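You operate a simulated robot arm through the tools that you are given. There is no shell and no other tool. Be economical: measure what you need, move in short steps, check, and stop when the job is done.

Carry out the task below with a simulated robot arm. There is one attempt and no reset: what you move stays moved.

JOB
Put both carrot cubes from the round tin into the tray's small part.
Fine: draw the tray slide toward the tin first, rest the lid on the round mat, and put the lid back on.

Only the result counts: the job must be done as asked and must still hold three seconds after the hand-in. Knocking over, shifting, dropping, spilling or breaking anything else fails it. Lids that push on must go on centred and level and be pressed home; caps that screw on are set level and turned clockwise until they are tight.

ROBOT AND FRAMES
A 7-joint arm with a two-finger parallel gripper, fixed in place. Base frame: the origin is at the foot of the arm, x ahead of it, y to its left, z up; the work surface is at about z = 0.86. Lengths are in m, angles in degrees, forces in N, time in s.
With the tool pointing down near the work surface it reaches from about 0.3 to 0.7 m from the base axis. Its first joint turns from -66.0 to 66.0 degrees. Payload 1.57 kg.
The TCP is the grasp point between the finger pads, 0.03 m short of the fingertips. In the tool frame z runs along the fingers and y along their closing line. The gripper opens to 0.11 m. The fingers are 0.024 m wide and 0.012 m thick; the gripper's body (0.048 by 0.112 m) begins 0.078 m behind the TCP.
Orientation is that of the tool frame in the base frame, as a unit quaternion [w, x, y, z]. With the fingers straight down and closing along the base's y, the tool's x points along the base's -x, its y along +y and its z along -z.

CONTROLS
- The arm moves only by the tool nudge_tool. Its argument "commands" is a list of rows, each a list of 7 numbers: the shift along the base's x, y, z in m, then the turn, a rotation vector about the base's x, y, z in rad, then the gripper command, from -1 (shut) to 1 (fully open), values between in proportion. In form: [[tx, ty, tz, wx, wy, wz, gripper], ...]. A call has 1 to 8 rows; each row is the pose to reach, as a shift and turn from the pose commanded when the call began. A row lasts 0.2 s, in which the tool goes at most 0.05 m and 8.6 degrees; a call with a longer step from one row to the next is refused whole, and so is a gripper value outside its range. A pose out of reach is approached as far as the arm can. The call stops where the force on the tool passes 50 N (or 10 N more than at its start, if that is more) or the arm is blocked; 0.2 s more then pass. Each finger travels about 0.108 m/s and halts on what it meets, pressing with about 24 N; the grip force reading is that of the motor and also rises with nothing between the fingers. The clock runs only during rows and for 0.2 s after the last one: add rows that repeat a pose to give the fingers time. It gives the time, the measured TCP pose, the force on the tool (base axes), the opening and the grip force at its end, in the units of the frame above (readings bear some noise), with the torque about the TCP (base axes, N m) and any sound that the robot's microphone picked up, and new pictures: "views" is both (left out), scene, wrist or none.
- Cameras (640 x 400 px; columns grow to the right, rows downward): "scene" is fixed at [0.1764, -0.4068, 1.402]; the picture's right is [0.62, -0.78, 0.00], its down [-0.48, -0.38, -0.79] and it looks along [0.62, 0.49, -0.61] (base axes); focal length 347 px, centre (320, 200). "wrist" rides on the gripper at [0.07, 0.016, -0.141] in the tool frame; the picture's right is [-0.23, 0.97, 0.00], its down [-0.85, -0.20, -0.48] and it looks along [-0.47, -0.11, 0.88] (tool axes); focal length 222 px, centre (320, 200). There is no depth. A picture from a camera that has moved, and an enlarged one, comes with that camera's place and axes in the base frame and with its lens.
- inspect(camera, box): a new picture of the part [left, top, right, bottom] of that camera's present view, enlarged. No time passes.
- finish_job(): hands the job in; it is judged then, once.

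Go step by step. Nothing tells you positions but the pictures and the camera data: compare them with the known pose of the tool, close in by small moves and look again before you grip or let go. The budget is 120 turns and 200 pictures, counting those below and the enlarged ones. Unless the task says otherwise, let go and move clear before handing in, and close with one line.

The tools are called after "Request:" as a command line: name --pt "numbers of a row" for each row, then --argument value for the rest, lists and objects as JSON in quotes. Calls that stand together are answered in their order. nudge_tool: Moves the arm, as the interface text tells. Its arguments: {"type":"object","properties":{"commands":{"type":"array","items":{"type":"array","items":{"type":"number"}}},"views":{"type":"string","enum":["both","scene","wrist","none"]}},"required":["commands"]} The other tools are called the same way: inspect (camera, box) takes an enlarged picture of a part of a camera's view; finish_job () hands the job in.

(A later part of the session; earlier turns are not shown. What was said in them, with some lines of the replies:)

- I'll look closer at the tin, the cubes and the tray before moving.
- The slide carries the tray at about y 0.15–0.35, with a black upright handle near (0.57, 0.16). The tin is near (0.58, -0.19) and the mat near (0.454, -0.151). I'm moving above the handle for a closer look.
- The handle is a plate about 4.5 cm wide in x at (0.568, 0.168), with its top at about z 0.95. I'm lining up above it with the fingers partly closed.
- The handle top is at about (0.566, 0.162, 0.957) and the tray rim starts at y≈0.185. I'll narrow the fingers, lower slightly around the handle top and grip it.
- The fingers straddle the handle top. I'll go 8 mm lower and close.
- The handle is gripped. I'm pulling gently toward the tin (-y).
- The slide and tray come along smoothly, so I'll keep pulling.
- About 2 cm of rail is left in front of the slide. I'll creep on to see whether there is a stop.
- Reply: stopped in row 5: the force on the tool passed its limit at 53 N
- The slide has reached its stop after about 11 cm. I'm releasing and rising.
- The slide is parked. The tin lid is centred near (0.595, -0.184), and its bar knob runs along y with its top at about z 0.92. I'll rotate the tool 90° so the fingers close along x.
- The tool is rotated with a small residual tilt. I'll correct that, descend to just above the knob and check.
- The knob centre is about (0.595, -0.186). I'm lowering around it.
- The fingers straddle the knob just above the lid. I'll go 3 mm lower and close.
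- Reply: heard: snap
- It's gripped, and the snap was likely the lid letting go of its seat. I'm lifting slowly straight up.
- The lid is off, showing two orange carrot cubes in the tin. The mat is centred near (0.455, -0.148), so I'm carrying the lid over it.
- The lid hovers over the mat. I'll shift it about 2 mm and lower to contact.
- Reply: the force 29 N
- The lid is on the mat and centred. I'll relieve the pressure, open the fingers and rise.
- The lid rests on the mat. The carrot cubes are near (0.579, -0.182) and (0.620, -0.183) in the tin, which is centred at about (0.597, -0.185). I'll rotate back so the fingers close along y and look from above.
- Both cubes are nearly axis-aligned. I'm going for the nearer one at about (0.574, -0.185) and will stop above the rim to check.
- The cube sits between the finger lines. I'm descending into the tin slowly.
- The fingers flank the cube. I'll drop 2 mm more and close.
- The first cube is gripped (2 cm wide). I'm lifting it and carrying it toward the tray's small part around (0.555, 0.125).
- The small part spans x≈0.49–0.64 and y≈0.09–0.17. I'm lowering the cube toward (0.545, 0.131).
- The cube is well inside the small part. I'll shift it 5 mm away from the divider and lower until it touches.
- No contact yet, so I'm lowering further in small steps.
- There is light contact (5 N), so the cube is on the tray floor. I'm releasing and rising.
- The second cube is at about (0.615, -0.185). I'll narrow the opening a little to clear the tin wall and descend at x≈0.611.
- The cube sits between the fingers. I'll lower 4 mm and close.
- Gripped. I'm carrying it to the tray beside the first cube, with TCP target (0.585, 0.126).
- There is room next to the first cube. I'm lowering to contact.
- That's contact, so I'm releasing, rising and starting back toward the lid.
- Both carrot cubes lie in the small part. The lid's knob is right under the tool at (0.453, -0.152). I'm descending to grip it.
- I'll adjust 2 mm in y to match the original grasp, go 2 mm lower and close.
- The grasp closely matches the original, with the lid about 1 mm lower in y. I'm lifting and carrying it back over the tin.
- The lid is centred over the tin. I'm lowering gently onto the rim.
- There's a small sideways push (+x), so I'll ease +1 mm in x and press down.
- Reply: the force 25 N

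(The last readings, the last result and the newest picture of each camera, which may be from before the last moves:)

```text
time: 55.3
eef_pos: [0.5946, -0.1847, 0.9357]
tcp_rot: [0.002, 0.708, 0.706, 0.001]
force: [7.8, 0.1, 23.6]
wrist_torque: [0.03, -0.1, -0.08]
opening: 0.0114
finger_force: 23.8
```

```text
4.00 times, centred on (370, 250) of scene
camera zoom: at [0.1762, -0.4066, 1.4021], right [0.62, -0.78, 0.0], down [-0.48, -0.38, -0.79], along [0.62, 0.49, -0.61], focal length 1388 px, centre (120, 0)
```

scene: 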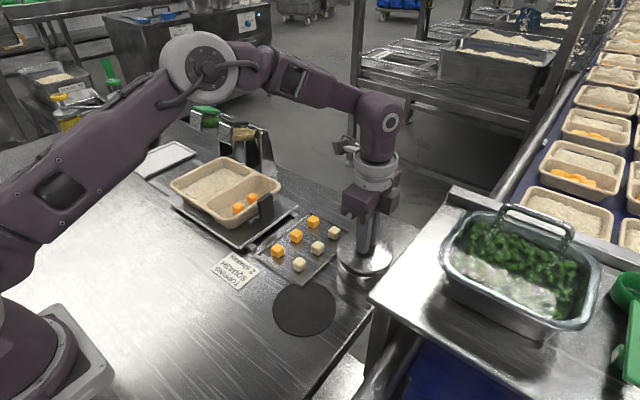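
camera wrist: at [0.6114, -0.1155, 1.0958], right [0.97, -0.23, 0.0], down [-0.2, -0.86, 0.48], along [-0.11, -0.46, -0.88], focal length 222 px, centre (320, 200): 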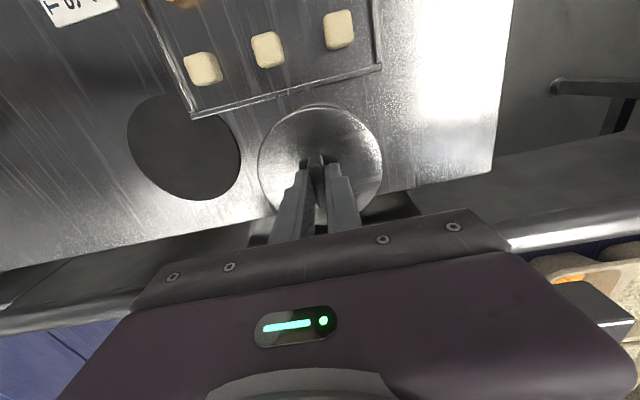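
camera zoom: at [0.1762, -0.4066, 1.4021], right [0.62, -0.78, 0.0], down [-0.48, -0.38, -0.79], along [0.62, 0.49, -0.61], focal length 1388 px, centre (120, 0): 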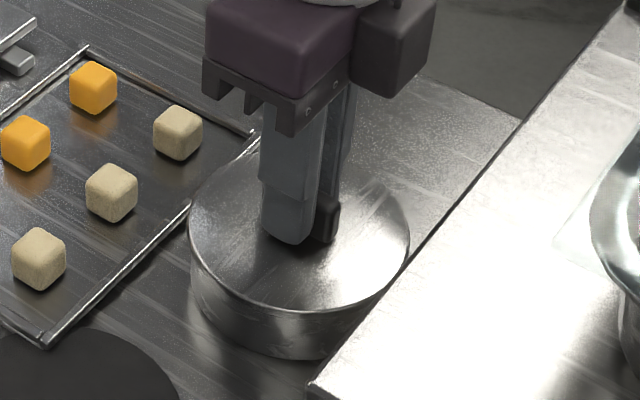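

It's sitting flush with 24 N down and no click yet. I'll press a bit harder.

Request:
nudge_tool --pt "0.0005 0 -0.002 0 0 0 -1" --pt "0.0005 0 -0.004 0 0 0 -1" --pt "0.0005 0 -0.005 0 0 0 -1" --pt "0.0005 0 -0.005 0 0 0 -1" --views "none"

Request:
inspect --camera "scene" --box '[310, 200, 430, 300]'

```text
time: 56.0
eef_pos: [0.5956, -0.1859, 0.9312]
tcp_rot: [0.0, 0.707, 0.707, 0.002]
force: [-5.5, 3.9, 11.3]
wrist_torque: [-0.19, 0.22, -0.09]
opening: 0.011
finger_force: 24.0
stopped in row 3: the force on the tool passed its limit at 54 N (the readings are from after the stop); the commanded pose is now the measured one
```

```text
4.00 times, centred on (370, 250) of scene
camera zoom: at [0.1761, -0.4066, 1.4021], right [0.62, -0.78, 0.0], down [-0.48, -0.38, -0.79], along [0.62, 0.49, -0.61], focal length 1388 px, centre (120, 0)
```

zoom: 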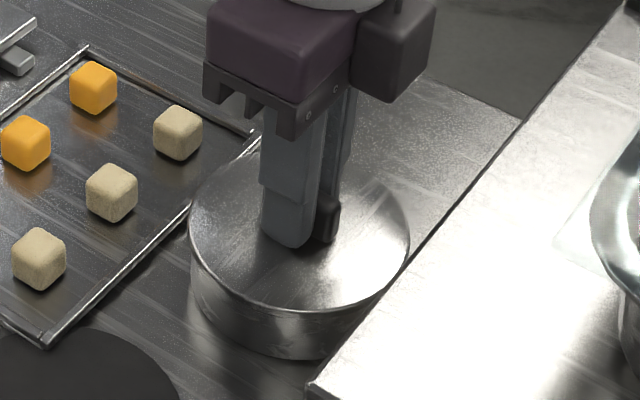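

The press reached 54 N and the lid looks flush. I'll open, rise slightly and compare the lid with its original seat.

Request:
nudge_tool --pt "0 0 0.001 0 0 0 -1" --pt "0 0 0.001 0 0 0 -0.4" --pt "0 0 0.001 0 0 0 -0.4" --pt "0 0 0.03 0 0 0 -0.4" --pt "0 0 0.06 0 0 0 -0.4" --pt "0 0 0.1 0 0 0 -0.4" --pt "0 0 0.1 0 0 0 -1" --pt "0 0 0.1 0 0 0 -1" --views "none"

Request:
inspect --camera "scene" --box '[300, 200, 420, 310]'

Request:
inspect --camera "wrist" --box '[220, 70, 420, 210]'

```text
time: 57.8
eef_pos: [0.5948, -0.1834, 1.0297]
tcp_rot: [0.002, 0.707, 0.707, 0.002]
force: [-0.9, 0.5, 0.1]
wrist_torque: [0.02, 0.05, 0.01]
opening: 0.0001
finger_force: 22.1
heard: snap
```

```text
3.64 times, centred on (360, 255) of scene
camera zoom: at [0.1764, -0.4068, 1.402], right [0.62, -0.78, 0.0], down [-0.48, -0.38, -0.79], along [0.62, 0.49, -0.61], focal length 1261 px, centre (174, 0)
```

zoom: 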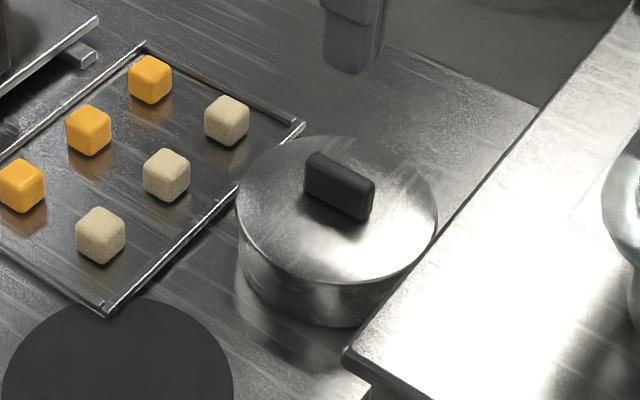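

```text
2.86 times, centred on (320, 140) of wrist
camera zoom: at [0.6111, -0.1151, 1.1726], right [0.97, -0.23, 0.0], down [-0.2, -0.86, 0.48], along [-0.11, -0.46, -0.88], focal length 635 px, centre (320, 371)
```

zoom: 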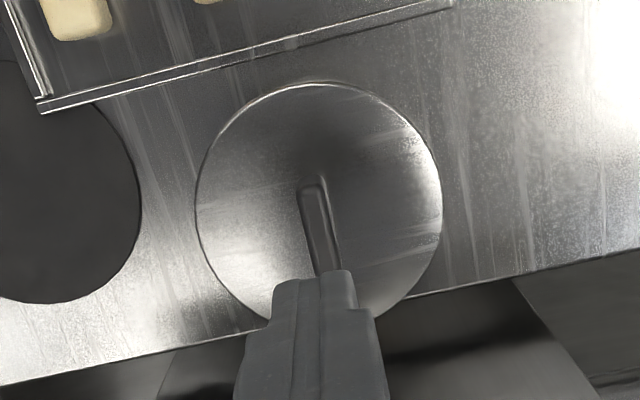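

The lid's position matches its original seat, and a snap was heard. To be sure it's home, I'll press on the knob top with closed fingers.

Request:
nudge_tool --pt "0 -0.002 -0.04 0 0 0 -1" --pt "0 -0.002 -0.068 0 0 0 -1" --pt "0 -0.002 -0.076 0 0 0 -1" --pt "0 -0.002 -0.08 0 0 0 -1" --pt "0 -0.002 -0.083 0 0 0 -1" --pt "0 -0.002 -0.086 0 0 0 -1" --pt "0 -0.002 -0.089 0 0 0 -1" --pt "0 -0.002 -0.092 0 0 0 -1" --views "none"

Request:
inspect --camera "scene" --box '[300, 200, 420, 310]'

```text
time: 58.8
eef_pos: [0.5952, -0.187, 0.9562]
tcp_rot: [0.003, 0.706, 0.708, 0.002]
force: [-6.5, 3.7, 10.9]
wrist_torque: [0.11, 0.17, 0.0]
opening: 0.0
finger_force: 21.0
stopped in row 5: the force on the tool passed its limit at 58 N (the readings are from after the stop); the commanded pose is now the measured one
```

```text
3.64 times, centred on (360, 255) of scene
camera zoom: at [0.176, -0.4067, 1.4021], right [0.62, -0.78, 0.0], down [-0.48, -0.38, -0.79], along [0.62, 0.49, -0.61], focal length 1261 px, centre (174, 0)
```

zoom: 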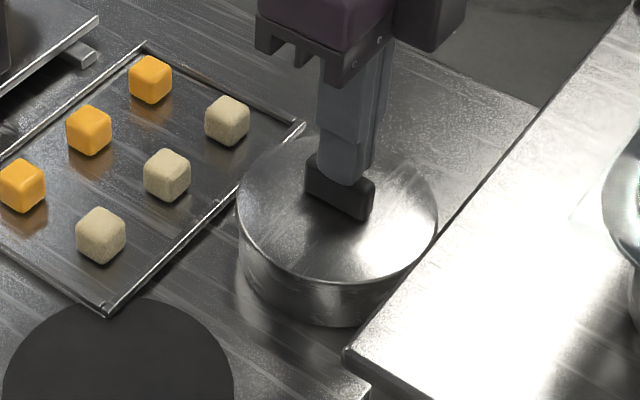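

58 N on the knob gave no travel and no further click, so the lid is home. I'm moving clear and making a final check.

Request:
nudge_tool --pt "0 0 0.03 0 0 0 -1" --pt "0 0 0.07 0 0 0 -1" --pt "0 0 0.12 0 0 0 -1" --pt "-0.04 0.02 0.15 0 0 0 -1" --pt "-0.08 0.04 0.17 0 0 0 -1" --pt "-0.12 0.04 0.19 0 0 0 -1"

Request:
inspect --camera "scene" --box '[160, 140, 420, 310]'

Request:
inspect --camera "scene" --box '[300, 200, 420, 310]'

```text
refused: row 4 steps farther than a row can; nothing moved
```

```text
2.35 times, centred on (290, 225) of scene
camera zoom: at [0.176, -0.4067, 1.4021], right [0.62, -0.78, 0.0], down [-0.48, -0.38, -0.79], along [0.62, 0.49, -0.61], focal length 816 px, centre (391, 141)
```

zoom: 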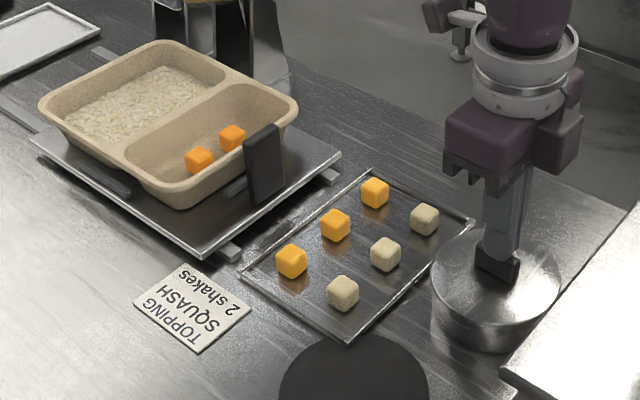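

```text
3.64 times, centred on (360, 255) of scene
camera zoom: at [0.176, -0.4067, 1.4021], right [0.62, -0.78, 0.0], down [-0.48, -0.38, -0.79], along [0.62, 0.49, -0.61], focal length 1261 px, centre (174, 0)
```

zoom: 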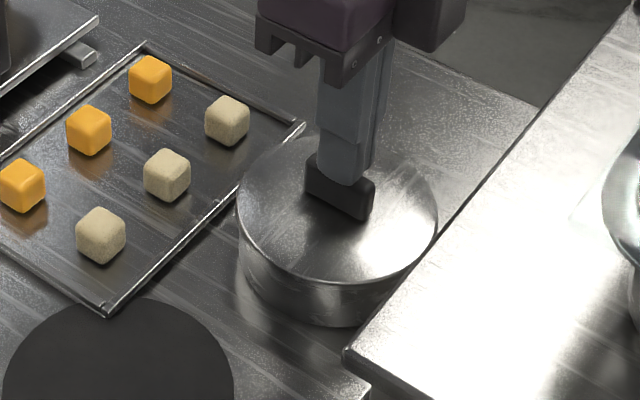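

That move was refused for too long a step, so nothing moved. I'm retracting with smaller steps.

Request:
nudge_tool --pt "0 0 0.03 0 0 0 -1" --pt "0 0 0.07 0 0 0 -1" --pt "0 0 0.11 0 0 0 -1" --pt "-0.03 0.015 0.13 0 0 0 -1" --pt "-0.06 0.03 0.15 0 0 0 -1" --pt "-0.06 0.03 0.15 0 0 0 -1"

Request:
inspect --camera "scene" --box '[300, 200, 420, 310]'

```text
time: 60.2
eef_pos: [0.5353, -0.156, 1.1049]
tcp_rot: [0.002, 0.707, 0.707, 0.003]
force: [0.3, -0.1, -0.7]
wrist_torque: [-0.02, 0.0, 0.0]
opening: 0.0
finger_force: 22.0
camera wrist: at [0.5507, -0.0868, 1.2476], right [0.97, -0.23, 0.01], down [-0.2, -0.85, 0.48], along [-0.1, -0.47, -0.88], focal length 222 px, centre (320, 200)
```

scene: 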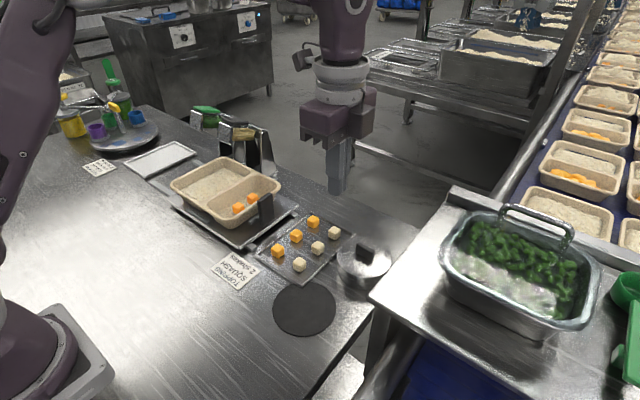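
wrist: 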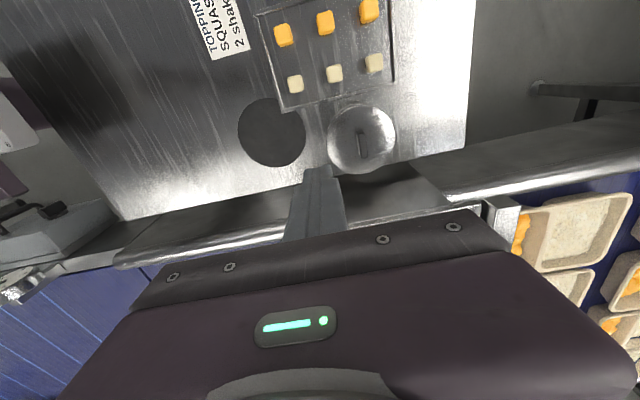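

```text
3.64 times, centred on (360, 255) of scene
camera zoom: at [0.1764, -0.4068, 1.402], right [0.62, -0.78, 0.0], down [-0.48, -0.38, -0.79], along [0.62, 0.49, -0.61], focal length 1261 px, centre (174, 0)
```

zoom: 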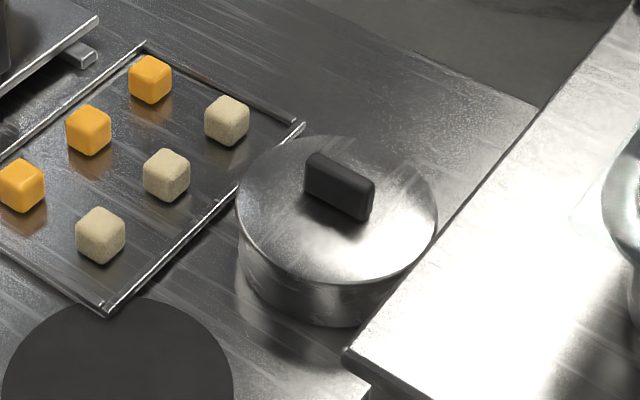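

Both cubes are in the small part, the lid is centred and seated on the tin, the slide is drawn out, and nothing else looks disturbed. The arm is clear, so I'm handing in.

Request:
finish_job

```text
The job is handed in.
```

Both carrot cubes are in the tray's small part, the slide is drawn toward the tin, and the lid is pressed back on the tin after resting on the mat; the job is handed in.
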